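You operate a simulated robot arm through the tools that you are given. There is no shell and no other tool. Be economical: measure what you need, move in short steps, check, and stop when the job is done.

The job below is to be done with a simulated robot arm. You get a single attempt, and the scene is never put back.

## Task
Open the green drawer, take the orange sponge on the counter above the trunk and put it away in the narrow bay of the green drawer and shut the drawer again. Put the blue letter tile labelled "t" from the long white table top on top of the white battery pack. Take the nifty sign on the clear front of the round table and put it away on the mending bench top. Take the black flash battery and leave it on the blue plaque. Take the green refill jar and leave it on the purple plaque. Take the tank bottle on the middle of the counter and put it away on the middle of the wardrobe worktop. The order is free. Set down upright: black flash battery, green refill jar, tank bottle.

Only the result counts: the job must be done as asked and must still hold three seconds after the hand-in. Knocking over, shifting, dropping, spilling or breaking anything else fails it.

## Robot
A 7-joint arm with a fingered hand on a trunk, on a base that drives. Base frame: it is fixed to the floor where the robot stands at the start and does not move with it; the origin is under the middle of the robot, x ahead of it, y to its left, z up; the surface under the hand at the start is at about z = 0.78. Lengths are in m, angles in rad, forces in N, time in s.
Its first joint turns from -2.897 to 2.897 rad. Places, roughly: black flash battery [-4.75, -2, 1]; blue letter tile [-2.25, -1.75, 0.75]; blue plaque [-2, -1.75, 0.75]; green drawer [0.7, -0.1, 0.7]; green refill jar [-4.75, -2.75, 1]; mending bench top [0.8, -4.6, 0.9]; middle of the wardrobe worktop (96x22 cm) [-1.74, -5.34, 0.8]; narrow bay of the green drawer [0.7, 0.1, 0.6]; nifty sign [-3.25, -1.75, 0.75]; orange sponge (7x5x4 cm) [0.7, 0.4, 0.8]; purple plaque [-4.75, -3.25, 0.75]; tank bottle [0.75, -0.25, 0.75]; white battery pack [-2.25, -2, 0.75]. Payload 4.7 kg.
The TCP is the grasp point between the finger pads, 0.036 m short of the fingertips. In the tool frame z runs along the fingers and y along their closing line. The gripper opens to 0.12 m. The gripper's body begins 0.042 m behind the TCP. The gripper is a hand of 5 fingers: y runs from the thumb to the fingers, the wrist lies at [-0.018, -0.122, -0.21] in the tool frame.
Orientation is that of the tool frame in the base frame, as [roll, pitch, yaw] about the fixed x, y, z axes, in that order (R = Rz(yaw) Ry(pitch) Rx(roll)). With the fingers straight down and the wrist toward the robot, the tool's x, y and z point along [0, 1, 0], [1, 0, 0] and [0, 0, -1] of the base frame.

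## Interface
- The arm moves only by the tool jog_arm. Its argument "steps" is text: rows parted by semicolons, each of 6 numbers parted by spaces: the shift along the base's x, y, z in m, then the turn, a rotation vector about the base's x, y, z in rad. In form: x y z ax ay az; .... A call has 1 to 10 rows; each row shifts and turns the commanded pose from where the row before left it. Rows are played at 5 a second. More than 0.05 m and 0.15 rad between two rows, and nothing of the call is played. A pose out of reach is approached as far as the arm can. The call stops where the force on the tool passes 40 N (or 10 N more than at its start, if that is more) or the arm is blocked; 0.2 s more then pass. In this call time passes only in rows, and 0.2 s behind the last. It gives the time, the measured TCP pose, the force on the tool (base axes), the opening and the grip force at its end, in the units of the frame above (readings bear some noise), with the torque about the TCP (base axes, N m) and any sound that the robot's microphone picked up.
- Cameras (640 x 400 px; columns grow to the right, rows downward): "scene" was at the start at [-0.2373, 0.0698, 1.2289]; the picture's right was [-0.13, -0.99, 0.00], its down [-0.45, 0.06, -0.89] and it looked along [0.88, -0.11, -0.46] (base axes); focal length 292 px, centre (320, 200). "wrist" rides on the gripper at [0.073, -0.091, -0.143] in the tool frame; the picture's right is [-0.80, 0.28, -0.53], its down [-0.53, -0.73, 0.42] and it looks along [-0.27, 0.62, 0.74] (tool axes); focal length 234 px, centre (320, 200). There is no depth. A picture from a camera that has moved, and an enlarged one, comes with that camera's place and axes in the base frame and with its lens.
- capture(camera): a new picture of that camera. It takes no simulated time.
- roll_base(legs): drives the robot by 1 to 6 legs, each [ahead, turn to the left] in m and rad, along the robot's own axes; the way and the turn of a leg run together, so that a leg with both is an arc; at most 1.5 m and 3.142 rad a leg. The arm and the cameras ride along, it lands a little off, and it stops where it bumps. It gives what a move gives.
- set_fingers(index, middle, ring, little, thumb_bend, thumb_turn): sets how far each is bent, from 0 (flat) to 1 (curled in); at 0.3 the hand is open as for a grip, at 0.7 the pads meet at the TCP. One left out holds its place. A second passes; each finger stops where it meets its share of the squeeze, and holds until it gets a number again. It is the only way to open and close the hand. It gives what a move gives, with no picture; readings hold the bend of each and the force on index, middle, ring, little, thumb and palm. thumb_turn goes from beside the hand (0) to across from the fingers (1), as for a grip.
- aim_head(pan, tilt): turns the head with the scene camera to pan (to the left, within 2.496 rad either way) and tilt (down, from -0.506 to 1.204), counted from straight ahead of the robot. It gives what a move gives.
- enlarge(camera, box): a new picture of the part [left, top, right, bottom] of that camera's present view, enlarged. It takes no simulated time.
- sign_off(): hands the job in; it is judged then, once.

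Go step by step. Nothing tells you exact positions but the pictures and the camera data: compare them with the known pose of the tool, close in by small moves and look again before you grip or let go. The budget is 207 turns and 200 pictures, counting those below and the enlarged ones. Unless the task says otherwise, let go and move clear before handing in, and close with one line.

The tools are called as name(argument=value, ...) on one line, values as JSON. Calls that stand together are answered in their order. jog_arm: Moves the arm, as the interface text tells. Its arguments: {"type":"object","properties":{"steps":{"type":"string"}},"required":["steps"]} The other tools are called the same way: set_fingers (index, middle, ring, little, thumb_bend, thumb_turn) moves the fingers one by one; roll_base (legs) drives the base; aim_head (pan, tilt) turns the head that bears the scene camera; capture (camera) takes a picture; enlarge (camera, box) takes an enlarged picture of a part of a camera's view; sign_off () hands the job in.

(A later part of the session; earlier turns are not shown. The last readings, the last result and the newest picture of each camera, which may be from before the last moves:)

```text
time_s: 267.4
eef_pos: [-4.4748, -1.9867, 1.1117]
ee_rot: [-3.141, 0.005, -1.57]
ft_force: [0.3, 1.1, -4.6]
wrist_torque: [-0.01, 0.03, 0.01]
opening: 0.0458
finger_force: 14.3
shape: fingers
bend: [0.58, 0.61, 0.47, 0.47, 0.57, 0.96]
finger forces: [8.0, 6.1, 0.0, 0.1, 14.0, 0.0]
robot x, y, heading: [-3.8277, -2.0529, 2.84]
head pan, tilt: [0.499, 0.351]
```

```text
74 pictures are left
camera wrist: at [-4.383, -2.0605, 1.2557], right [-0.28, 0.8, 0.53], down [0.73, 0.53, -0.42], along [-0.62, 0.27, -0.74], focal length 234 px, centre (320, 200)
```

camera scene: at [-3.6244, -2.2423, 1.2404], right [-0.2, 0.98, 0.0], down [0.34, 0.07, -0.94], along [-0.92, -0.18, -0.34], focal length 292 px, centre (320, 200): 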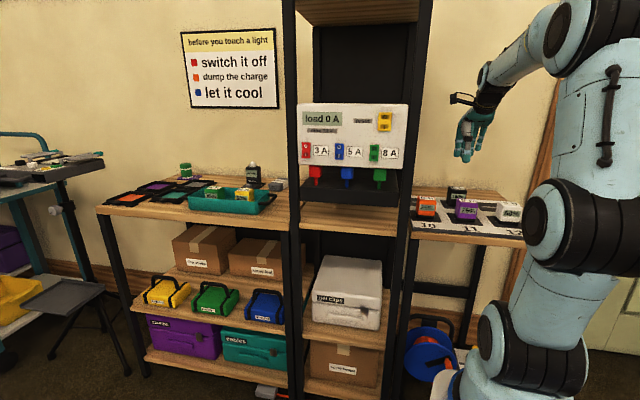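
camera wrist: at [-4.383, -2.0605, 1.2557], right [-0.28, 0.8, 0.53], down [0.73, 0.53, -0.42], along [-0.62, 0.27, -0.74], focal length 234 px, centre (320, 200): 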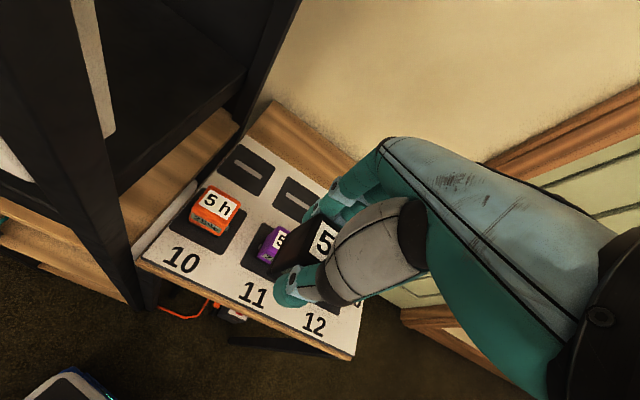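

Battery secured. I'll retract the arm, retrace my way south, then drive east along y≈-2.95 and north into the corridor beside the white table, where the blue plate, tile and battery pack are.

jog_arm(steps="0.045 -0.002 0 0 0 0; 0.045 -0.002 0 0 0 0; 0.045 -0.002 0 0 0 0; 0.045 -0.002 0 0 0 0")

roll_base(legs=[[0, -1.29], [-0.9, 0], [0, -1.55]])

aim_head(pan=0.35, tilt=0.35)

capture(camera="scene")

```text
time_s: 268.4
eef_pos: [-4.2942, -1.994, 1.1127]
ee_rot: [3.14, 0.006, -1.568]
ft_force: [-0.9, 0.0, -3.8]
wrist_torque: [-0.03, -0.05, 0.02]
opening: 0.0459
finger_force: 14.2
shape: fingers
bend: [0.58, 0.61, 0.47, 0.47, 0.57, 0.96]
finger forces: [7.9, 6.1, 0.0, 0.0, 14.0, 0.1]
robot x, y, heading: [-3.8228, -2.0505, 2.843]
head pan, tilt: [0.499, 0.351]
```

```text
time_s: 280.1
eef_pos: [-3.3844, -2.8727, 1.1138]
ee_rot: [3.139, 0.005, 1.875]
ft_force: [-0.1, 0.0, -2.6]
wrist_torque: [0.0, -0.02, -0.01]
opening: 0.0453
finger_force: 12.8
shape: fingers
bend: [0.58, 0.61, 0.47, 0.47, 0.57, 0.96]
finger forces: [7.3, 5.6, 0.1, 0.0, 12.8, 0.1]
robot x, y, heading: [-3.8505, -2.9595, 0.001]
head pan, tilt: [0.499, 0.351]
```

```text
time_s: 280.8
eef_pos: [-3.3839, -2.8729, 1.1134]
ee_rot: [3.141, 0.005, 1.876]
ft_force: [-0.2, 0.4, -2.8]
wrist_torque: [-0.01, -0.03, 0.0]
opening: 0.0451
finger_force: 12.8
shape: fingers
bend: [0.58, 0.61, 0.47, 0.47, 0.57, 0.96]
finger forces: [7.1, 5.6, 0.0, 0.0, 12.8, 0.1]
robot x, y, heading: [-3.8477, -2.9529, -0.0]
head pan, tilt: [0.351, 0.351]
```

```text
73 pictures are left
camera scene: at [-4.0891, -2.8453, 1.2404], right [0.35, -0.94, 0.0], down [-0.32, -0.12, -0.94], along [0.88, 0.33, -0.34], focal length 292 px, centre (320, 200)
```

scene: 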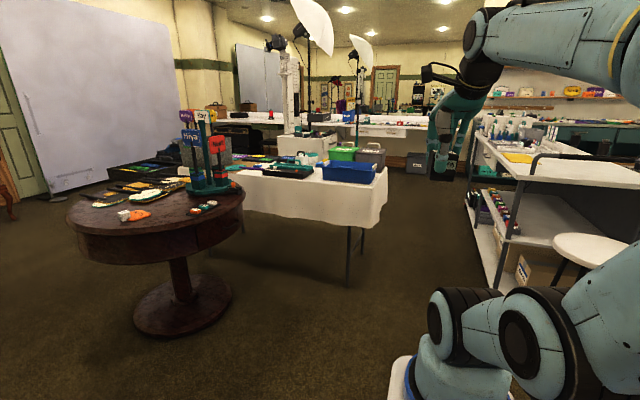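

The lane east is clear. Drive to the corridor and turn north beside the table.

roll_base(legs=[[1.21, 0], [1.21, 0], [0, 1.57], [0.95, 0]])

aim_head(pan=1.25, tilt=0.6)

capture(camera="scene")

```text
time_s: 294.0
eef_pos: [-1.0052, -2.7359, 1.1146]
ee_rot: [-3.141, 0.005, 2.142]
ft_force: [-0.3, 0.5, -3.3]
wrist_torque: [0.05, -0.03, -0.07]
opening: 0.045
finger_force: 12.9
shape: fingers
bend: [0.58, 0.61, 0.47, 0.47, 0.57, 0.96]
finger forces: [7.1, 5.7, 0.0, 0.0, 13.0, 0.1]
robot x, y, heading: [-1.4303, -2.9397, 0.27]
head pan, tilt: [0.351, 0.351]
stopped in leg 3: the robot was blocked; the commanded pose is now the measured one
```

```text
time_s: 295.2
eef_pos: [-1.005, -2.7356, 1.1121]
ee_rot: [3.14, 0.005, 2.144]
ft_force: [0.2, -1.4, -2.5]
wrist_torque: [0.02, -0.01, 0.04]
opening: 0.0451
finger_force: 13.7
shape: fingers
bend: [0.58, 0.61, 0.47, 0.47, 0.57, 0.96]
finger forces: [7.2, 5.8, 0.0, 0.0, 13.0, 0.0]
robot x, y, heading: [-1.4329, -2.9377, 0.269]
head pan, tilt: [1.25, 0.6]
```

```text
72 pictures are left
camera scene: at [-1.7626, -2.8621, 1.2177], right [1.0, -0.05, 0.0], down [-0.03, -0.56, -0.83], along [0.04, 0.82, -0.56], focal length 292 px, centre (320, 200)
```

scene: 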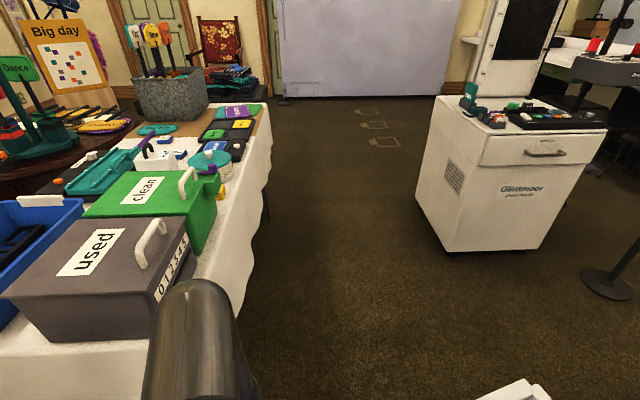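

The turn got blocked — perhaps the elbow or the tail near the island. Let me look right before moving.

aim_head(pan=-1.3, tilt=0.6)

capture(camera="scene")

aim_head(pan=-2.3, tilt=0.8)

capture(camera="scene")

```text
time_s: 297.5
eef_pos: [-1.0058, -2.7354, 1.113]
ee_rot: [3.139, 0.006, 2.143]
ft_force: [0.0, 0.2, -3.0]
wrist_torque: [0.03, 0.02, 0.0]
opening: 0.045
finger_force: 13.1
shape: fingers
bend: [0.58, 0.61, 0.47, 0.47, 0.57, 0.96]
finger forces: [7.2, 5.8, 0.0, 0.0, 13.1, 0.0]
robot x, y, heading: [-1.4307, -2.9383, 0.269]
head pan, tilt: [-1.3, 0.6]
```

```text
71 pictures are left
camera scene: at [-1.722, -3.0262, 1.2176], right [-0.86, -0.51, 0.0], down [-0.29, 0.48, -0.83], along [0.42, -0.71, -0.56], focal length 292 px, centre (320, 200)
```

scene: 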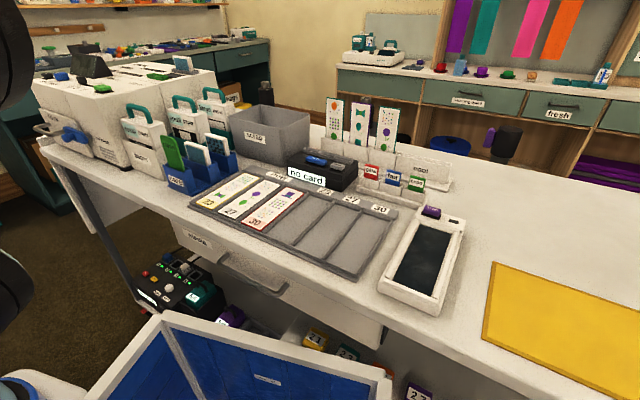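

```text
time_s: 298.8
eef_pos: [-1.006, -2.7369, 1.1137]
ee_rot: [3.139, 0.006, 2.143]
ft_force: [0.1, -1.2, -3.7]
wrist_torque: [0.03, 0.0, 0.01]
opening: 0.0453
finger_force: 13.3
shape: fingers
bend: [0.58, 0.61, 0.47, 0.47, 0.57, 0.96]
finger forces: [7.2, 5.8, 0.0, 0.0, 13.0, 0.0]
robot x, y, heading: [-1.4279, -2.9414, 0.274]
head pan, tilt: [-2.3, 0.799]
```

```text
70 pictures are left
camera scene: at [-1.8032, -3.0226, 1.2008], right [-0.9, 0.44, 0.0], down [0.32, 0.64, -0.7], along [-0.31, -0.62, -0.72], focal length 292 px, centre (320, 200)
```

scene: 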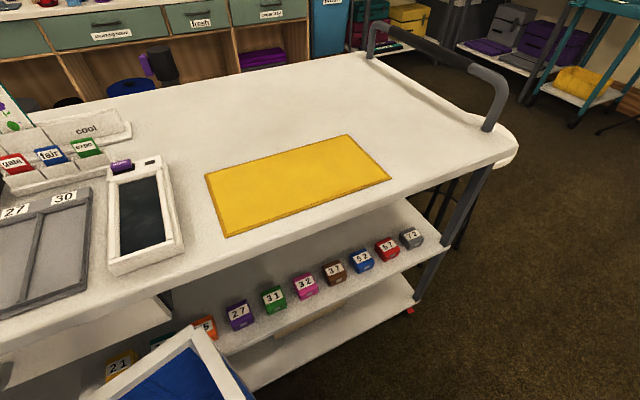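

The carrying bin's rear corner touched the island's front. I'll turn back a little, work my way north-east in small angles and then swing west into the corridor.

roll_base(legs=[[0, -0.09], [0.5, 0], [0, 0.3], [0.3, 0]])

capture(camera="scene")

```text
time_s: 304.9
eef_pos: [-0.2999, -2.4189, 1.1138]
ee_rot: [3.141, 0.006, 2.361]
ft_force: [-0.4, 0.0, -3.1]
wrist_torque: [0.03, 0.05, -0.02]
opening: 0.0455
finger_force: 12.9
shape: fingers
bend: [0.58, 0.61, 0.47, 0.47, 0.57, 0.96]
finger forces: [7.1, 5.7, 0.0, 0.1, 12.8, 0.1]
robot x, y, heading: [-0.6719, -2.7132, 0.486]
head pan, tilt: [-2.3, 0.799]
```

```text
69 pictures are left
camera scene: at [-1.0178, -2.871, 1.2008], right [-0.97, 0.24, 0.0], down [0.17, 0.7, -0.7], along [-0.17, -0.68, -0.72], focal length 292 px, centre (320, 200)
```

scene: 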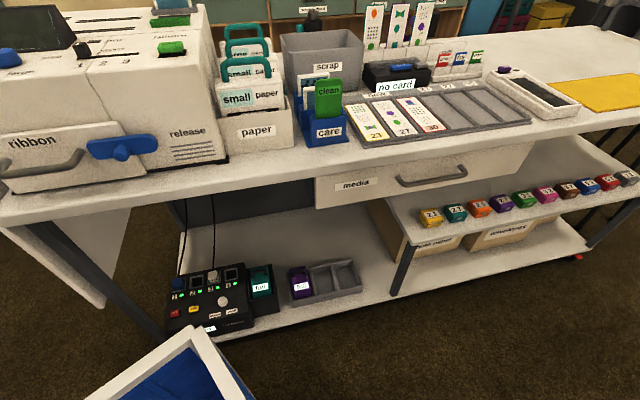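

The island's things are all in place. Now swing round west and into the corridor, heading north.

roll_base(legs=[[0, 2.21], [0.83, 0], [0, -1.12], [0.3, 0]])

aim_head(pan=1.3, tilt=0.6)

capture(camera="scene")

```text
time_s: 319.0
eef_pos: [-1.4859, -1.575, 1.1139]
ee_rot: [3.14, 0.005, -2.856]
ft_force: [-0.2, 0.0, -3.4]
wrist_torque: [0.02, 0.01, 0.0]
opening: 0.0444
finger_force: 11.7
shape: fingers
bend: [0.58, 0.61, 0.47, 0.47, 0.58, 0.96]
finger forces: [6.9, 5.3, 0.1, 0.0, 12.1, 0.1]
robot x, y, heading: [-1.4117, -2.0407, 1.554]
head pan, tilt: [-2.3, 0.799]
```

```text
time_s: 322.0
eef_pos: [-1.4871, -1.5755, 1.113]
ee_rot: [3.139, 0.005, -2.856]
ft_force: [0.3, -0.4, -3.0]
wrist_torque: [0.01, 0.0, 0.01]
opening: 0.0446
finger_force: 12.0
shape: fingers
bend: [0.58, 0.61, 0.47, 0.47, 0.58, 0.96]
finger forces: [6.8, 5.3, 0.0, 0.1, 12.2, 0.0]
robot x, y, heading: [-1.4068, -2.0392, 1.553]
head pan, tilt: [1.3, 0.6]
```

```text
68 pictures are left
camera scene: at [-1.5781, -2.3422, 1.2176], right [0.28, 0.96, 0.0], down [0.54, -0.16, -0.83], along [-0.79, 0.23, -0.56], focal length 292 px, centre (320, 200)
```

scene: 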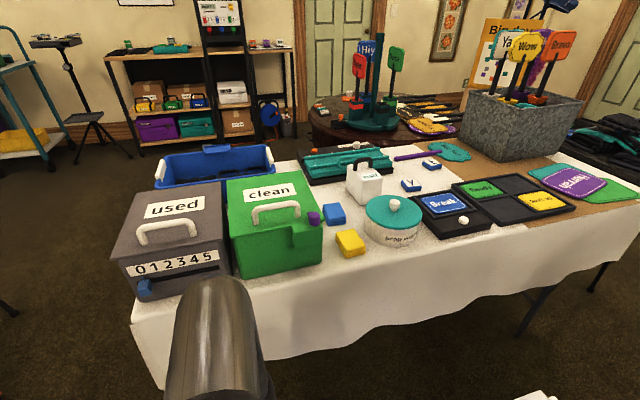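

Now I see the table well. I'll zoom on the blue "Break" plate, the tiles and the white pack.

enlarge(camera="scene", box=[310, 135, 520, 255])

enlarge(camera="scene", box=[340, 145, 450, 205])

```text
3.05 times, centred on (415, 195) of scene
camera zoom: at [-1.5781, -2.3422, 1.2176], right [0.28, 0.96, 0.0], down [0.54, -0.16, -0.83], along [-0.79, 0.23, -0.56], focal length 890 px, centre (30, 215)
```

zoom: 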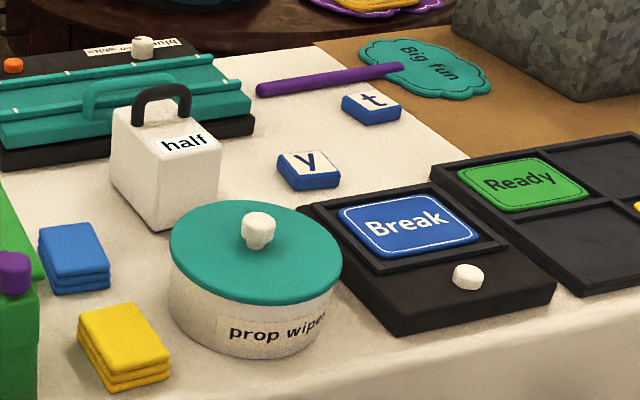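

```text
5.82 times, centred on (395, 175) of scene
camera zoom: at [-1.5781, -2.3422, 1.2176], right [0.28, 0.96, 0.0], down [0.54, -0.16, -0.83], along [-0.79, 0.23, -0.56], focal length 1700 px, centre (-116, 346)
```

zoom: 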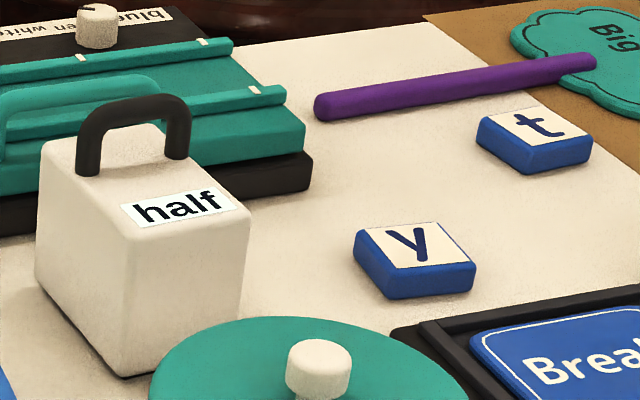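

The white pack is the box labelled "half"; "t" tile and blue "Break" plate are located, plate centre ≈ (-2.090, -1.849, 0.777). I'll swing the battery over to the plate.

jog_arm(steps="-0.042 -0.005 0 0 0 0.13; -0.042 -0.005 0 0 0 0.13; -0.042 -0.005 0 0 0 0.13; -0.042 -0.005 0 0 0 0.13; -0.042 -0.005 0 0 0 0.13; -0.042 -0.005 0 0 0 0.13; -0.042 -0.005 0 0 0 0.13; -0.042 -0.005 0 0 0 0.13; -0.042 -0.005 0 0 0 0.13; -0.03 -0.03 0 0 0 0.115")

jog_arm(steps="-0.033 -0.033 0 0 0 0; -0.033 -0.033 0 0 0 0; -0.033 -0.033 0 0 0 0; -0.033 -0.033 0 0 0 0; -0.033 -0.033 -0.01 0 0 0; -0.03 -0.034 -0.02 0 0 0; 0 0 -0.04 0 0 0; 0 0 -0.03 0 0 0")

capture(camera="scene")

capture(camera="wrist")

```text
time_s: 324.2
eef_pos: [-1.8957, -1.6499, 1.1132]
ee_rot: [3.141, 0.006, -1.569]
ft_force: [-0.1, 0.6, -2.9]
wrist_torque: [-0.04, 0.07, 0.0]
opening: 0.044
finger_force: 12.6
shape: fingers
bend: [0.58, 0.61, 0.47, 0.47, 0.58, 0.96]
finger forces: [6.9, 5.4, 0.0, 0.1, 12.4, 0.1]
robot x, y, heading: [-1.4096, -2.0382, 1.552]
head pan, tilt: [1.3, 0.6]
```

```text
time_s: 326.0
eef_pos: [-2.0901, -1.8493, 1.0129]
ee_rot: [3.14, 0.005, -1.571]
ft_force: [0.8, -0.3, -1.5]
wrist_torque: [0.01, 0.05, -0.05]
opening: 0.0444
finger_force: 12.6
shape: fingers
bend: [0.58, 0.61, 0.47, 0.47, 0.58, 0.96]
finger forces: [7.0, 5.2, 0.1, 0.0, 12.2, 0.0]
robot x, y, heading: [-1.4132, -2.0433, 1.552]
head pan, tilt: [1.3, 0.6]
```

```text
65 pictures are left
camera scene: at [-1.5781, -2.3424, 1.2176], right [0.28, 0.96, 0.0], down [0.54, -0.16, -0.83], along [-0.79, 0.23, -0.56], focal length 292 px, centre (320, 200)
```

scene: 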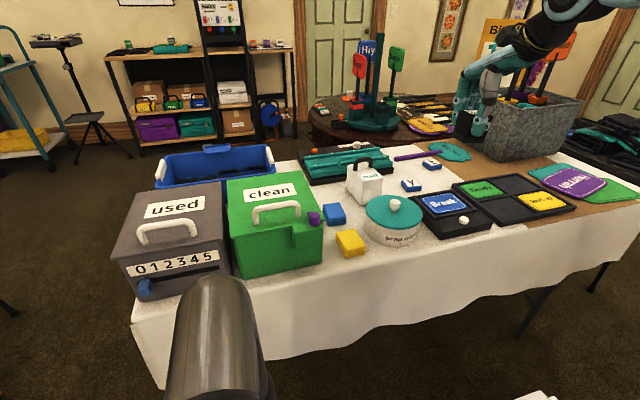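

```text
64 pictures are left
camera wrist: at [-1.9974, -1.9227, 1.1578], right [-0.28, 0.8, 0.53], down [0.73, 0.53, -0.42], along [-0.62, 0.27, -0.73], focal length 234 px, centre (320, 200)
```

wrist: 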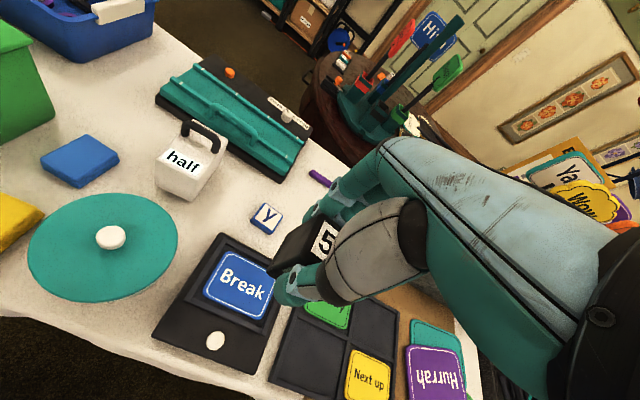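

The wrist view agrees (centre ≈ (-2.09, -1.853)). Lowering over the plate.

jog_arm(steps="0 -0.003 -0.04 0 0 0; 0 0 -0.04 0 0 0; 0 0 -0.04 0 0 0; 0 0 -0.025 0 0 0")

enlarge(camera="scene", box=[360, 130, 520, 250])

capture(camera="wrist")

```text
time_s: 327.0
eef_pos: [-2.0907, -1.852, 0.8677]
ee_rot: [3.139, 0.006, -1.571]
ft_force: [-0.3, -0.6, -1.9]
wrist_torque: [-0.01, 0.0, 0.01]
opening: 0.0441
finger_force: 12.3
shape: fingers
bend: [0.58, 0.61, 0.47, 0.47, 0.58, 0.96]
finger forces: [7.0, 5.3, 0.1, 0.1, 12.2, 0.0]
robot x, y, heading: [-1.409, -2.0388, 1.55]
head pan, tilt: [1.3, 0.6]
```

```text
3.33 times, centred on (440, 190) of scene
camera zoom: at [-1.5782, -2.3423, 1.2176], right [0.28, 0.96, 0.0], down [0.54, -0.16, -0.82], along [-0.79, 0.23, -0.57], focal length 974 px, centre (-80, 233)
```

zoom: 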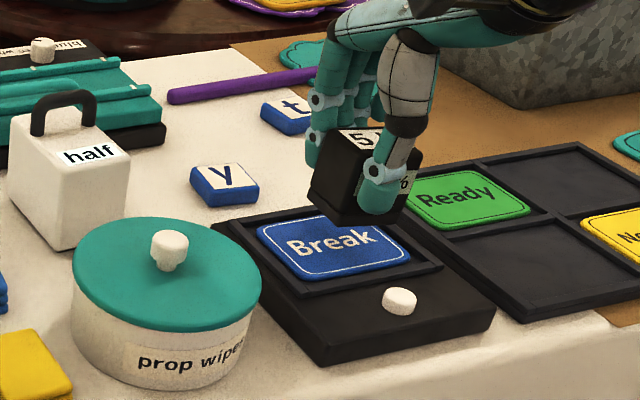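

```text
62 pictures are left
camera wrist: at [-1.999, -1.927, 1.0119], right [-0.28, 0.8, 0.53], down [0.73, 0.53, -0.42], along [-0.62, 0.27, -0.73], focal length 234 px, centre (320, 200)
```

wrist: 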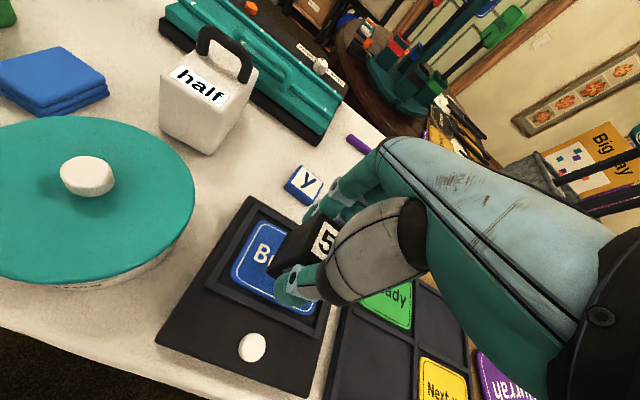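

Slightly north of the plate's centre; I'll shift 8 mm south and lower to contact.

jog_arm(steps="0 -0.008 -0.015 0 0 0; 0 0 -0.008 0 0 0; 0 0 -0.006 0 0 0; 0 0 -0.004 0 0 0")

```text
time_s: 328.0
eef_pos: [-2.0901, -1.8599, 0.8346]
ee_rot: [3.141, 0.004, -1.571]
ft_force: [0.2, -0.8, -1.4]
wrist_torque: [0.01, 0.04, 0.0]
opening: 0.0443
finger_force: 12.1
shape: fingers
bend: [0.58, 0.61, 0.47, 0.47, 0.58, 0.96]
finger forces: [6.7, 5.6, 0.0, 0.0, 12.5, 0.0]
robot x, y, heading: [-1.4083, -2.0418, 1.554]
head pan, tilt: [1.3, 0.6]
```

jog_arm(steps="0 0 -0.004 0 0 0; 0 0 -0.003 0 0 0; 0 0 -0.003 0 0 0")

enlarge(camera="scene", box=[360, 130, 520, 250])

```text
time_s: 328.8
eef_pos: [-2.0906, -1.8609, 0.828]
ee_rot: [3.134, 0.003, -1.569]
ft_force: [-2.2, -0.7, 19.8]
wrist_torque: [-0.01, 0.2, 0.05]
opening: 0.0448
finger_force: 16.2
shape: fingers
bend: [0.59, 0.61, 0.47, 0.47, 0.58, 0.96]
finger forces: [9.1, 8.6, 0.1, 0.1, 14.9, 0.0]
robot x, y, heading: [-1.4091, -2.0387, 1.556]
head pan, tilt: [1.3, 0.6]
```

```text
3.33 times, centred on (440, 190) of scene
camera zoom: at [-1.5777, -2.3425, 1.2176], right [0.28, 0.96, 0.0], down [0.54, -0.16, -0.83], along [-0.79, 0.23, -0.56], focal length 974 px, centre (-80, 233)
```

zoom: 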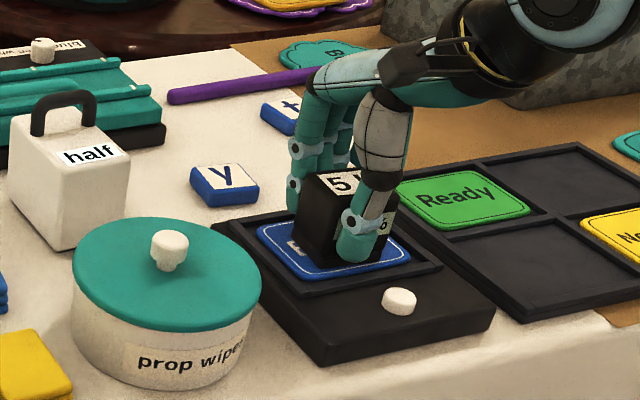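

The battery stands on the blue plate. Release and rise.

set_fingers(index=0.48, middle=0.48, thumb_bend=0.47)

jog_arm(steps="0 0 0.01 0 0 0; 0 0 0.02 0 0 0; 0 0 0.03 0 0 0; 0 0 0.04 0 0 0; 0 0 0.04 0 0 0; 0 0 0.04 0 0 0; 0 0 0.04 0 0 0; 0.04 0.02 0 0 0 0; 0.04 0.02 0 0 0 0; 0.04 0.02 0 0 0 0")

enlarge(camera="scene", box=[330, 130, 490, 250])

capture(camera="wrist")

```text
time_s: 329.8
eef_pos: [-2.0901, -1.8595, 0.8259]
ee_rot: [3.139, 0.006, -1.572]
ft_force: [-0.4, 0.9, 0.3]
wrist_torque: [-0.02, 0.02, 0.01]
opening: 0.07
finger_force: 0.0
shape: fingers
bend: [0.48, 0.48, 0.47, 0.47, 0.47, 0.97]
finger forces: [0.0, 0.0, 0.1, 0.0, 0.0, 0.1]
robot x, y, heading: [-1.407, -2.043, 1.551]
head pan, tilt: [1.3, 0.6]
```

```text
time_s: 332.0
eef_pos: [-1.9689, -1.7999, 1.0446]
ee_rot: [3.141, 0.004, -1.569]
ft_force: [0.5, 0.0, -0.2]
wrist_torque: [0.0, -0.03, 0.01]
opening: 0.0703
finger_force: 0.1
shape: fingers
bend: [0.48, 0.48, 0.47, 0.47, 0.47, 0.97]
finger forces: [0.0, 0.0, 0.1, 0.1, 0.0, 0.0]
robot x, y, heading: [-1.405, -2.0391, 1.553]
head pan, tilt: [1.3, 0.6]
```

```text
3.33 times, centred on (410, 190) of scene
camera zoom: at [-1.5783, -2.3425, 1.2176], right [0.28, 0.96, 0.0], down [0.54, -0.16, -0.82], along [-0.79, 0.23, -0.57], focal length 974 px, centre (20, 233)
```

zoom: 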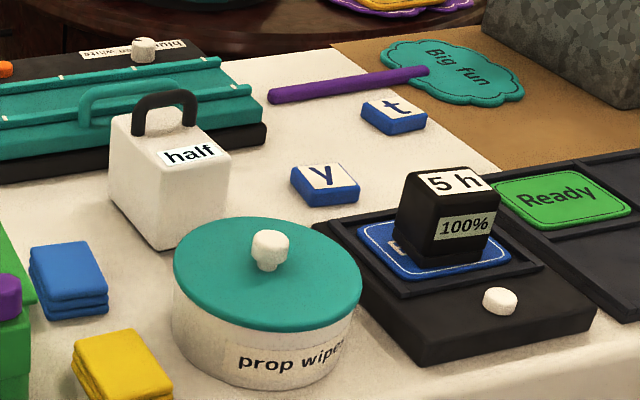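

```text
59 pictures are left
camera wrist: at [-1.8773, -1.8736, 1.1883], right [-0.28, 0.8, 0.53], down [0.73, 0.53, -0.42], along [-0.62, 0.27, -0.74], focal length 234 px, centre (320, 200)
```

wrist: 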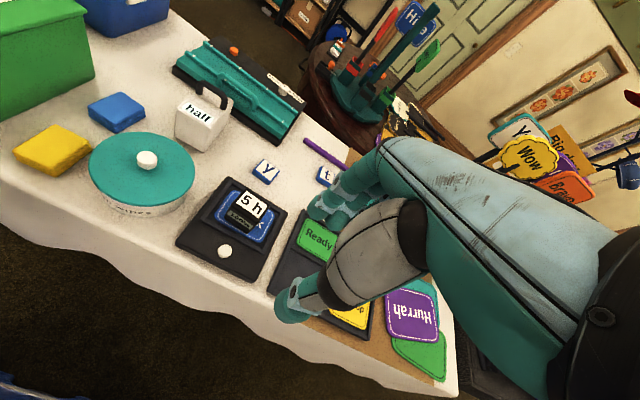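

The battery stands squarely on the blue plate. The "t" tile is at ≈(-2.321, -1.726), too far from here; I'll retract the arm and shift the base closer to the table.

jog_arm(steps="0.03 0.033 0.01 0 0 -0.1; 0.03 0.033 0.01 0 0 -0.15; 0.03 0.033 0.01 0 0 -0.15; 0.042 0.012 0.01 0 0 -0.15; 0.045 0.012 0.01 0 0 -0.15; 0.045 0.012 0 0 0 -0.15; 0.045 0.012 0 0 0 -0.15; 0.045 0.012 0 0 0 -0.15; 0.045 0.012 0 0 0 -0.15; 0.045 0.012 0 0 0 -0.15")

roll_base(legs=[[0, -0.2], [-0.6, 0], [0, 0.2], [0.72, 0]])

aim_head(pan=1.2, tilt=0.6)

capture(camera="scene")

```text
time_s: 334.2
eef_pos: [-1.5657, -1.6169, 1.0943]
ee_rot: [3.139, 0.007, -3.021]
ft_force: [-0.5, 0.2, 0.0]
wrist_torque: [-0.02, -0.06, 0.02]
opening: 0.0705
finger_force: 0.0
shape: fingers
bend: [0.48, 0.48, 0.47, 0.47, 0.47, 0.98]
finger forces: [0.0, 0.0, 0.1, 0.0, 0.0, 0.0]
robot x, y, heading: [-1.4089, -2.0404, 1.548]
head pan, tilt: [1.3, 0.6]
```

```text
time_s: 342.6
eef_pos: [-1.6822, -1.4849, 1.0944]
ee_rot: [3.141, 0.005, -3.018]
ft_force: [-0.2, -0.1, -0.3]
wrist_torque: [0.01, 0.03, -0.01]
opening: 0.0706
finger_force: 0.1
shape: fingers
bend: [0.48, 0.48, 0.47, 0.47, 0.47, 0.98]
finger forces: [0.1, 0.0, 0.0, 0.1, 0.1, 0.1]
robot x, y, heading: [-1.5209, -1.9105, 1.55]
head pan, tilt: [1.3, 0.6]
```

```text
time_s: 343.3
eef_pos: [-1.6838, -1.4854, 1.0952]
ee_rot: [-3.141, 0.005, -3.019]
ft_force: [0.3, 0.4, -0.5]
wrist_torque: [-0.02, -0.03, -0.01]
opening: 0.0704
finger_force: 0.0
shape: fingers
bend: [0.48, 0.48, 0.47, 0.47, 0.47, 0.98]
finger forces: [0.0, 0.1, 0.0, 0.1, 0.1, 0.0]
robot x, y, heading: [-1.5254, -1.9102, 1.554]
head pan, tilt: [1.201, 0.6]
```

```text
58 pictures are left
camera scene: at [-1.6914, -2.2022, 1.2176], right [0.38, 0.93, 0.0], down [0.52, -0.21, -0.83], along [-0.76, 0.31, -0.56], focal length 292 px, centre (320, 200)
```

scene: 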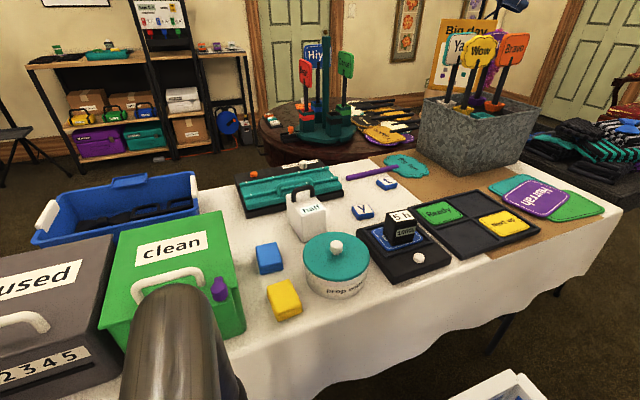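

From here the tile is 0.82 m away. I'll bring the hand above it, closing line north-south.

jog_arm(steps="-0.0455 -0.0172 0 0 0 -0.06; -0.0455 -0.0172 0 0 0 -0.062; -0.0455 -0.0172 0 0 0 0; -0.0455 -0.0172 0 0 0 0; -0.0455 -0.0172 0 0 0 0; -0.0455 -0.0172 0 0 0 0; -0.0455 -0.0172 0 0 0 0; -0.0455 -0.0172 0 0 0 0; -0.0455 -0.0172 0 0 0 0; -0.0455 -0.0172 0 0 0 0")

jog_arm(steps="-0.0455 -0.0172 0 0 0 0; -0.0455 -0.0172 0 0 0 0; -0.0455 -0.0172 0 0 0 0; -0.0455 -0.0172 -0.01 0 0 0; 0 0 -0.04 0 0 0; 0 0 -0.04 0 0 0; 0 0 -0.04 0 0 0")

capture(camera="wrist")

enlarge(camera="scene", box=[270, 100, 470, 250])

```text
time_s: 345.5
eef_pos: [-2.139, -1.6563, 1.095]
ee_rot: [3.14, 0.004, 3.139]
ft_force: [-0.3, 0.9, 1.5]
wrist_torque: [0.01, 0.04, 0.02]
opening: 0.0704
finger_force: 0.0
shape: fingers
bend: [0.48, 0.48, 0.47, 0.47, 0.47, 0.98]
finger forces: [0.0, 0.0, 0.0, 0.1, 0.2, 0.0]
robot x, y, heading: [-1.5255, -1.9102, 1.549]
head pan, tilt: [1.201, 0.6]
```

```text
time_s: 347.1
eef_pos: [-2.3207, -1.724, 0.9652]
ee_rot: [3.14, 0.002, 3.14]
ft_force: [-0.6, -0.3, 1.3]
wrist_torque: [-0.02, -0.17, -0.02]
opening: 0.0703
finger_force: 0.0
shape: fingers
bend: [0.48, 0.48, 0.47, 0.47, 0.47, 0.98]
finger forces: [0.0, 0.0, 0.1, 0.0, 0.0, 0.0]
robot x, y, heading: [-1.5256, -1.9069, 1.558]
head pan, tilt: [1.201, 0.6]
```

```text
57 pictures are left
camera wrist: at [-2.3939, -1.8173, 1.1085], right [0.8, 0.28, 0.53], down [0.53, -0.73, -0.42], along [0.27, 0.62, -0.74], focal length 234 px, centre (320, 200)
```

wrist: 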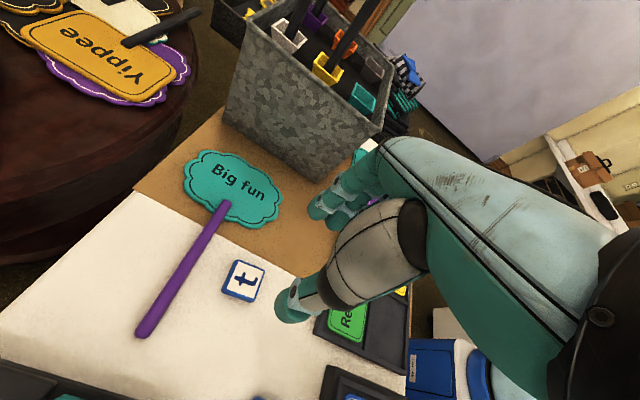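

```text
2.67 times, centred on (370, 175) of scene
camera zoom: at [-1.6946, -2.2023, 1.2175], right [0.38, 0.93, 0.0], down [0.53, -0.21, -0.82], along [-0.76, 0.31, -0.57], focal length 779 px, centre (187, 267)
```

zoom: 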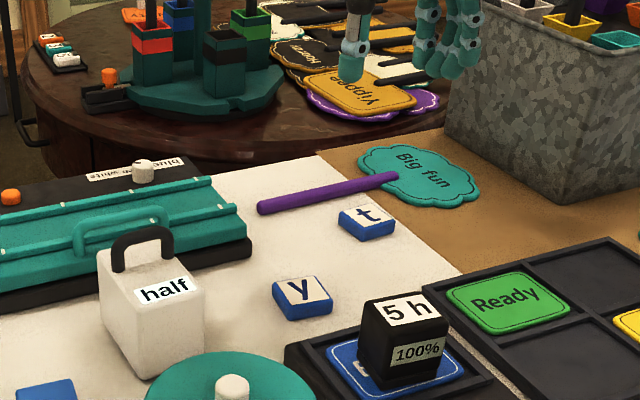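

The tile's centre ≈ (-2.327, -1.726), turned about 0.15 rad. I'll align and descend to just above table height.

jog_arm(steps="-0.006 -0.002 -0.04 0 0 0.14; 0 0 -0.04 0 0 0; 0 0 -0.035 0 0 0; 0 0 -0.025 0 0 0")

capture(camera="wrist")

enlarge(camera="scene", box=[320, 130, 460, 235])

```text
time_s: 348.1
eef_pos: [-2.3258, -1.7276, 0.8247]
ee_rot: [-3.141, 0.006, -3.002]
ft_force: [-0.6, -0.4, 0.8]
wrist_torque: [-0.01, -0.01, 0.01]
opening: 0.0704
finger_force: 0.1
shape: fingers
bend: [0.48, 0.48, 0.47, 0.47, 0.47, 0.98]
finger forces: [0.0, 0.0, 0.0, 0.1, 0.0, 0.0]
robot x, y, heading: [-1.5234, -1.9095, 1.556]
head pan, tilt: [1.201, 0.6]
```

```text
55 pictures are left
camera wrist: at [-2.3857, -1.8291, 0.9681], right [0.75, 0.39, 0.53], down [0.63, -0.65, -0.42], along [0.18, 0.65, -0.74], focal length 234 px, centre (320, 200)
```

wrist: 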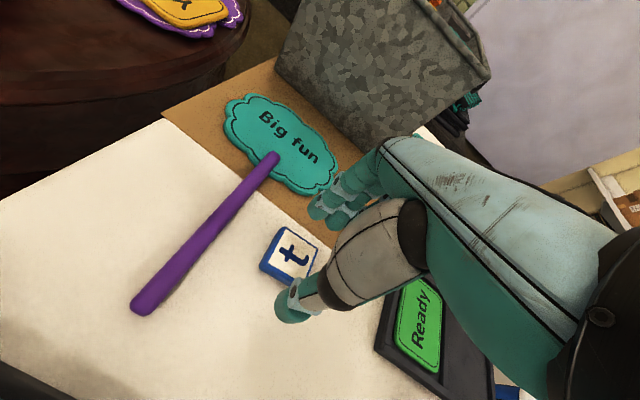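

```text
3.81 times, centred on (390, 182) of scene
camera zoom: at [-1.6915, -2.2022, 1.2176], right [0.38, 0.93, 0.0], down [0.52, -0.21, -0.82], along [-0.76, 0.31, -0.57], focal length 1113 px, centre (53, 267)
```

zoom: 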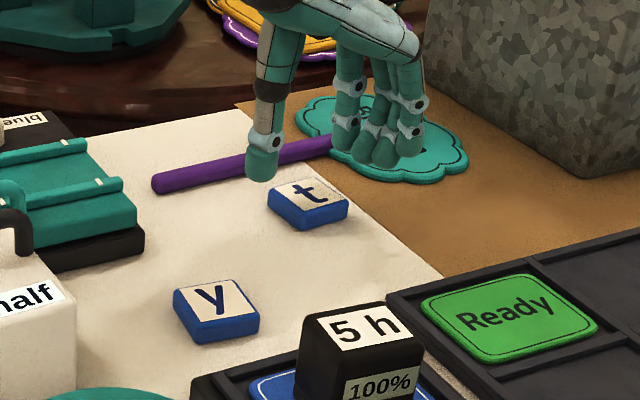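

jog_arm(steps="0 0 -0.015 0 0 0; 0 0 -0.012 0 0 0; 0 0 -0.006 0 0 0; 0 0 -0.004 0 0 0")

enlarge(camera="scene", box=[320, 130, 460, 235])

```text
time_s: 349.1
eef_pos: [-2.3265, -1.727, 0.7883]
ee_rot: [3.14, 0.005, -3.0]
ft_force: [0.7, -0.2, 0.4]
wrist_torque: [-0.01, -0.01, 0.0]
opening: 0.0704
finger_force: 0.0
shape: fingers
bend: [0.48, 0.48, 0.47, 0.47, 0.47, 0.98]
finger forces: [0.0, 0.0, 0.1, 0.0, 0.0, 0.0]
robot x, y, heading: [-1.5287, -1.9096, 1.557]
head pan, tilt: [1.201, 0.6]
```

```text
3.81 times, centred on (390, 182) of scene
camera zoom: at [-1.6916, -2.2022, 1.2176], right [0.38, 0.93, 0.0], down [0.52, -0.21, -0.82], along [-0.76, 0.31, -0.57], focal length 1113 px, centre (53, 267)
```

zoom: 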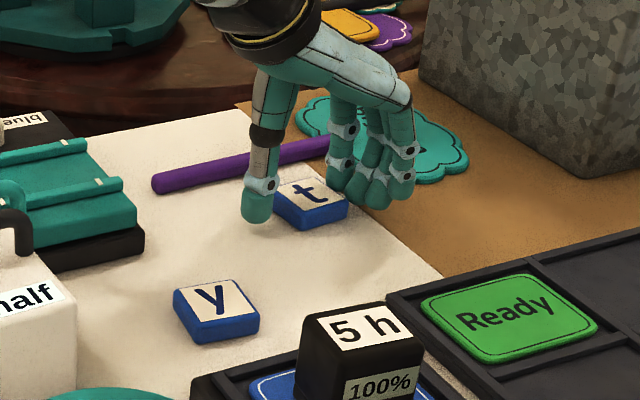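

Thumb and fingers flank the tile at its height. Close.

jog_arm(steps="0 0 -0.003 0 0 0")

set_fingers(index=0.64, middle=0.64, thumb_bend=0.64)

enlarge(camera="scene", box=[320, 130, 460, 235])

capture(camera="wrist")

```text
time_s: 349.5
eef_pos: [-2.3248, -1.7266, 0.7842]
ee_rot: [3.14, 0.007, -3.002]
ft_force: [0.2, 0.9, 0.2]
wrist_torque: [-0.02, -0.01, 0.0]
opening: 0.0704
finger_force: 0.1
shape: fingers
bend: [0.48, 0.48, 0.47, 0.47, 0.47, 0.98]
finger forces: [0.0, 0.0, 0.0, 0.1, 0.1, 0.0]
robot x, y, heading: [-1.5278, -1.9088, 1.551]
head pan, tilt: [1.201, 0.6]
```

```text
time_s: 350.5
eef_pos: [-2.3251, -1.7267, 0.784]
ee_rot: [3.14, 0.004, -3.002]
ft_force: [0.5, -0.5, -0.4]
wrist_torque: [-0.03, 0.0, 0.0]
opening: 0.046
finger_force: 10.3
shape: fingers
bend: [0.58, 0.6, 0.47, 0.47, 0.55, 0.96]
finger forces: [5.5, 5.1, 0.0, 0.0, 10.6, 0.0]
robot x, y, heading: [-1.5236, -1.9079, 1.55]
head pan, tilt: [1.201, 0.6]
```

```text
3.81 times, centred on (390, 182) of scene
camera zoom: at [-1.6916, -2.2022, 1.2176], right [0.38, 0.93, 0.0], down [0.52, -0.21, -0.82], along [-0.76, 0.31, -0.57], focal length 1113 px, centre (53, 267)
```

zoom: 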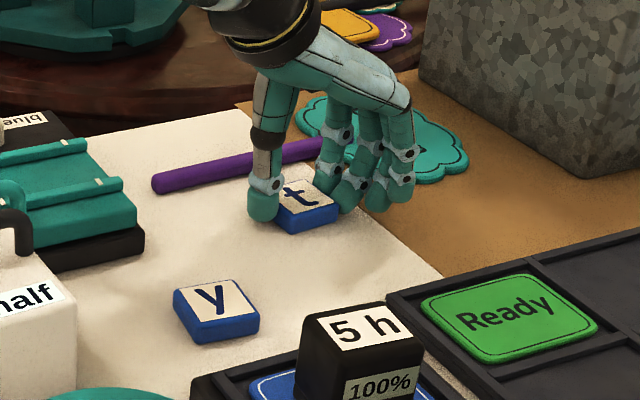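

```text
51 pictures are left
camera wrist: at [-2.3855, -1.8287, 0.9283], right [0.75, 0.39, 0.53], down [0.63, -0.65, -0.42], along [0.18, 0.65, -0.74], focal length 234 px, centre (320, 200)
```

wrist: 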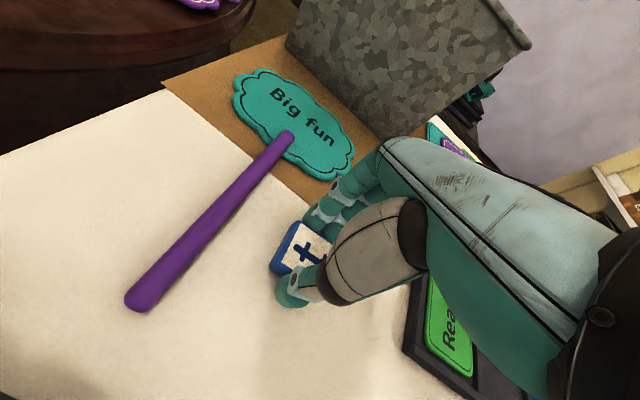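

The tile is gripped. I'll lift and carry it above the pack, then look at the pack's top.

jog_arm(steps="0 0 0.02 0 0 0; 0 0 0.04 0 0 0; 0 0 0.045 0 0 0; 0 0 0.045 0 0 0; 0 0 0.045 0 0 0; 0.018 -0.045 0 0 0 0; 0.018 -0.045 0 0 0 0; 0.018 -0.045 0 0 0 0; 0.018 -0.045 0 0 0 0; 0.018 -0.045 0 0 0 0")

jog_arm(steps="0.018 -0.045 0 0 0 0; 0.002 -0.013 0 0 0 0")

enlarge(camera="wrist", box=[140, 180, 400, 380])

enlarge(camera="scene", box=[240, 90, 400, 250])

```text
time_s: 352.7
eef_pos: [-2.2363, -1.9519, 0.9819]
ee_rot: [3.139, 0.005, -3.004]
ft_force: [-0.6, 0.1, -0.6]
wrist_torque: [-0.01, -0.06, 0.03]
opening: 0.0458
finger_force: 10.1
shape: fingers
bend: [0.58, 0.6, 0.47, 0.47, 0.56, 0.96]
finger forces: [5.6, 5.0, 0.1, 0.1, 10.4, 0.0]
robot x, y, heading: [-1.5254, -1.9072, 1.553]
head pan, tilt: [1.201, 0.6]
```

```text
time_s: 353.3
eef_pos: [-2.2177, -2.0119, 0.9811]
ee_rot: [3.139, 0.005, -3.003]
ft_force: [0.6, -0.1, -0.4]
wrist_torque: [-0.01, -0.01, 0.0]
opening: 0.0462
finger_force: 10.4
shape: fingers
bend: [0.58, 0.6, 0.47, 0.47, 0.56, 0.96]
finger forces: [5.6, 4.9, 0.1, 0.0, 10.5, 0.0]
robot x, y, heading: [-1.5218, -1.9101, 1.55]
head pan, tilt: [1.201, 0.6]
```

```text
2.00 times, centred on (270, 280) of wrist
camera zoom: at [-2.2767, -2.1123, 1.1235], right [0.75, 0.39, 0.53], down [0.63, -0.65, -0.42], along [0.18, 0.65, -0.74], focal length 468 px, centre (420, 40)
```

zoom: 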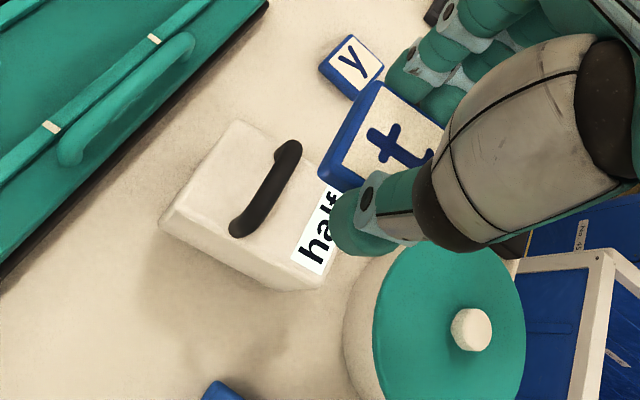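

```text
2.50 times, centred on (320, 170) of scene
camera zoom: at [-1.6917, -2.2021, 1.2176], right [0.38, 0.93, 0.0], down [0.52, -0.21, -0.82], along [-0.76, 0.31, -0.57], focal length 730 px, centre (320, 275)
```

zoom: 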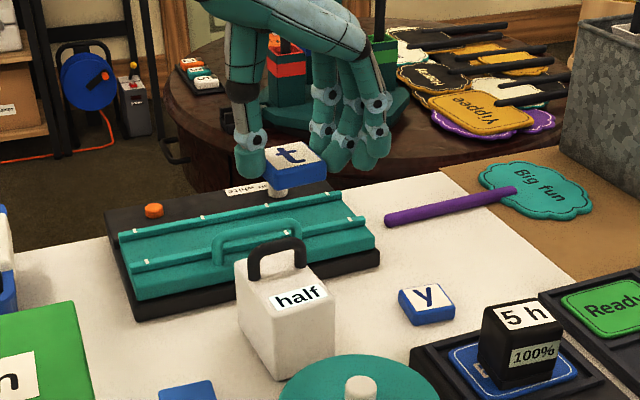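

The pack's top: x -2.277…-2.18, y -2.06…-1.985, with its handle at x≈-2.242; the free part in front of it is centred near (-2.20, -2.02). I'll set the tile down there.

jog_arm(steps="0.025 -0.004 -0.03 0 0 0; 0 0 -0.035 0 0 0; 0 0 -0.03 0 0 0")

enlarge(camera="wrist", box=[140, 180, 400, 380])

enlarge(camera="scene", box=[260, 140, 400, 260])

```text
time_s: 354.1
eef_pos: [-2.1914, -2.0143, 0.884]
ee_rot: [3.139, 0.004, -3.001]
ft_force: [0.3, 0.6, 0.7]
wrist_torque: [-0.03, -0.04, 0.0]
opening: 0.0458
finger_force: 10.4
shape: fingers
bend: [0.58, 0.6, 0.47, 0.47, 0.56, 0.96]
finger forces: [5.5, 4.7, 0.1, 0.1, 10.3, 0.0]
robot x, y, heading: [-1.5278, -1.9126, 1.551]
head pan, tilt: [1.201, 0.6]
```

```text
2.00 times, centred on (270, 280) of wrist
camera zoom: at [-2.2504, -2.1156, 1.0282], right [0.76, 0.39, 0.53], down [0.63, -0.65, -0.42], along [0.18, 0.65, -0.74], focal length 468 px, centre (420, 40)
```

zoom: 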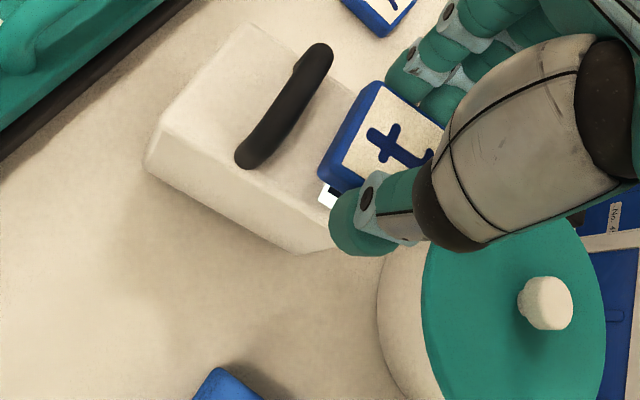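

```text
3.33 times, centred on (330, 200) of scene
camera zoom: at [-1.6915, -2.2022, 1.2176], right [0.38, 0.93, 0.0], down [0.52, -0.21, -0.83], along [-0.76, 0.31, -0.57], focal length 974 px, centre (287, 200)
```

zoom: 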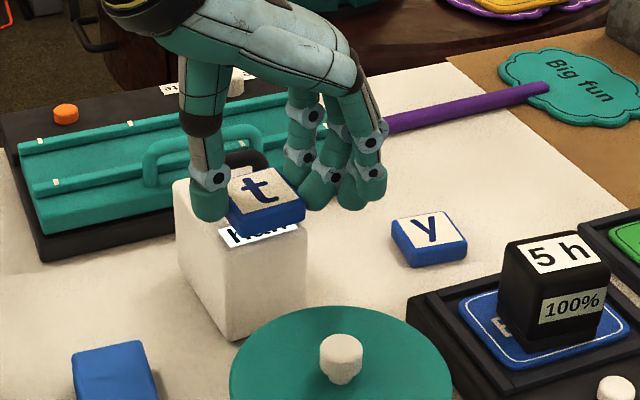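

There's about 2 cm to the handle, so I'll shift 1 cm west for better support and lower to contact.

jog_arm(steps="-0.01 -0.001 -0.012 0 0 0; 0 0 -0.01 0 0 0; 0 0 -0.005 0 0 0; 0 0 -0.003 0 0 0; 0 0 -0.002 0 0 0")

enlarge(camera="scene", box=[260, 140, 400, 260])

```text
time_s: 355.0
eef_pos: [-2.2026, -2.0137, 0.8636]
ee_rot: [3.139, -0.006, -3.006]
ft_force: [2.1, 2.1, 11.9]
wrist_torque: [0.36, -0.17, -0.03]
opening: 0.0436
finger_force: 14.5
shape: fingers
bend: [0.59, 0.6, 0.47, 0.47, 0.57, 0.96]
finger forces: [4.5, 15.8, 0.1, 0.0, 9.5, 0.1]
robot x, y, heading: [-1.5229, -1.9048, 1.553]
head pan, tilt: [1.201, 0.6]
stopped in row 4: the force on the tool passed its limit at 44 N (the readings are from after the stop); the commanded pose is now the measured one
```

```text
3.33 times, centred on (330, 200) of scene
camera zoom: at [-1.6915, -2.2019, 1.2177], right [0.38, 0.93, 0.0], down [0.52, -0.21, -0.83], along [-0.76, 0.31, -0.56], focal length 974 px, centre (287, 200)
```

zoom: 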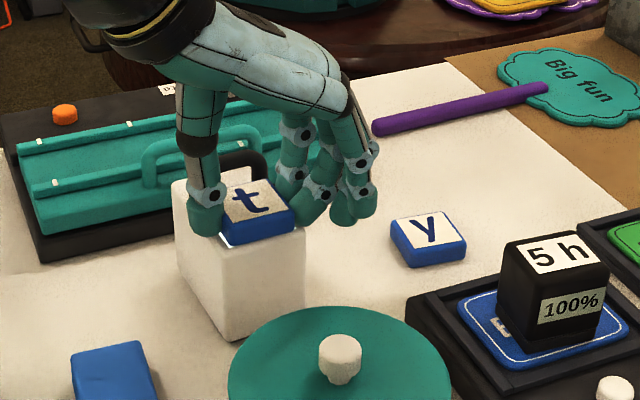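

The tile rests on the pack's top, fully supported beside the handle. Release and rise.

set_fingers(index=0.5, middle=0.5, thumb_bend=0.48)

jog_arm(steps="0 0 0.01 0 0 0; 0 0 0.02 0 0 0; 0 0 0.03 0 0 0; 0 0 0.04 0 0 0; 0 0 0.045 0 0 0; 0 0 0.045 0 0 0; 0.045 0.02 0 0 0 0; 0.045 0.02 0 0 0 0; 0.045 0.02 0 0 0 0; 0.045 0.02 0 0 0 0")

enlarge(camera="scene", box=[260, 140, 400, 260])

enlarge(camera="scene", box=[240, 20, 480, 170])

```text
time_s: 356.0
eef_pos: [-2.2028, -2.0141, 0.8633]
ee_rot: [3.14, -0.004, -3.004]
ft_force: [1.7, 1.3, 16.6]
wrist_torque: [0.66, -0.13, -0.03]
opening: 0.0659
finger_force: 8.3
shape: fingers
bend: [0.5, 0.5, 0.47, 0.47, 0.48, 0.97]
finger forces: [0.2, 16.6, 0.1, 0.0, 0.0, 0.0]
robot x, y, heading: [-1.5259, -1.9051, 1.554]
head pan, tilt: [1.201, 0.6]
```

```text
time_s: 358.2
eef_pos: [-2.0221, -1.9334, 1.0491]
ee_rot: [3.139, -0.002, -3.005]
ft_force: [0.2, 0.0, -1.3]
wrist_torque: [0.08, 0.01, 0.01]
opening: 0.0657
finger_force: 0.0
shape: fingers
bend: [0.5, 0.5, 0.47, 0.47, 0.48, 0.98]
finger forces: [0.1, 0.0, 0.0, 0.0, 0.1, 0.0]
robot x, y, heading: [-1.5244, -1.909, 1.553]
head pan, tilt: [1.201, 0.6]
```

```text
3.33 times, centred on (330, 200) of scene
camera zoom: at [-1.692, -2.2022, 1.2175], right [0.38, 0.93, 0.0], down [0.52, -0.21, -0.82], along [-0.76, 0.31, -0.57], focal length 974 px, centre (287, 200)
```

zoom: 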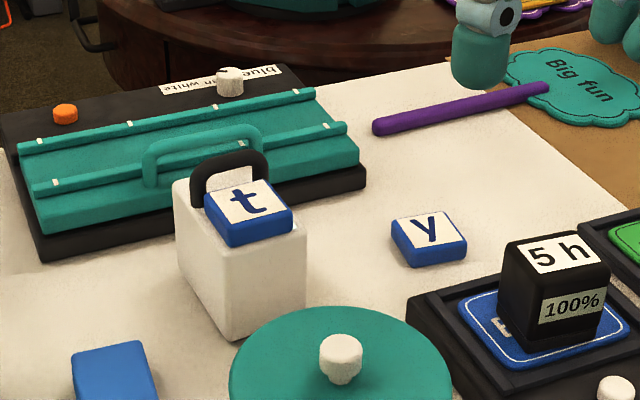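

```text
2.67 times, centred on (360, 95) of scene
camera zoom: at [-1.692, -2.2022, 1.2175], right [0.38, 0.93, 0.0], down [0.52, -0.21, -0.82], along [-0.76, 0.31, -0.57], focal length 779 px, centre (213, 480)
```

zoom: 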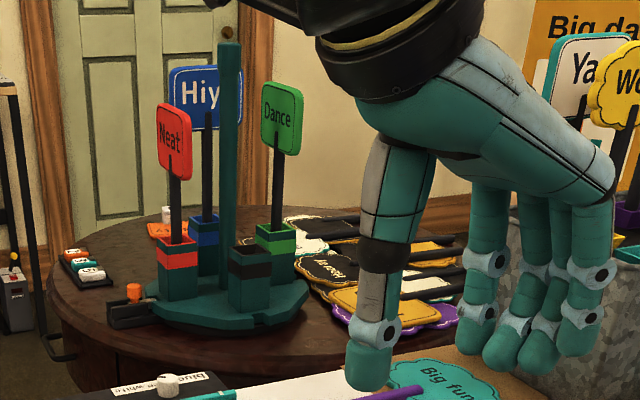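

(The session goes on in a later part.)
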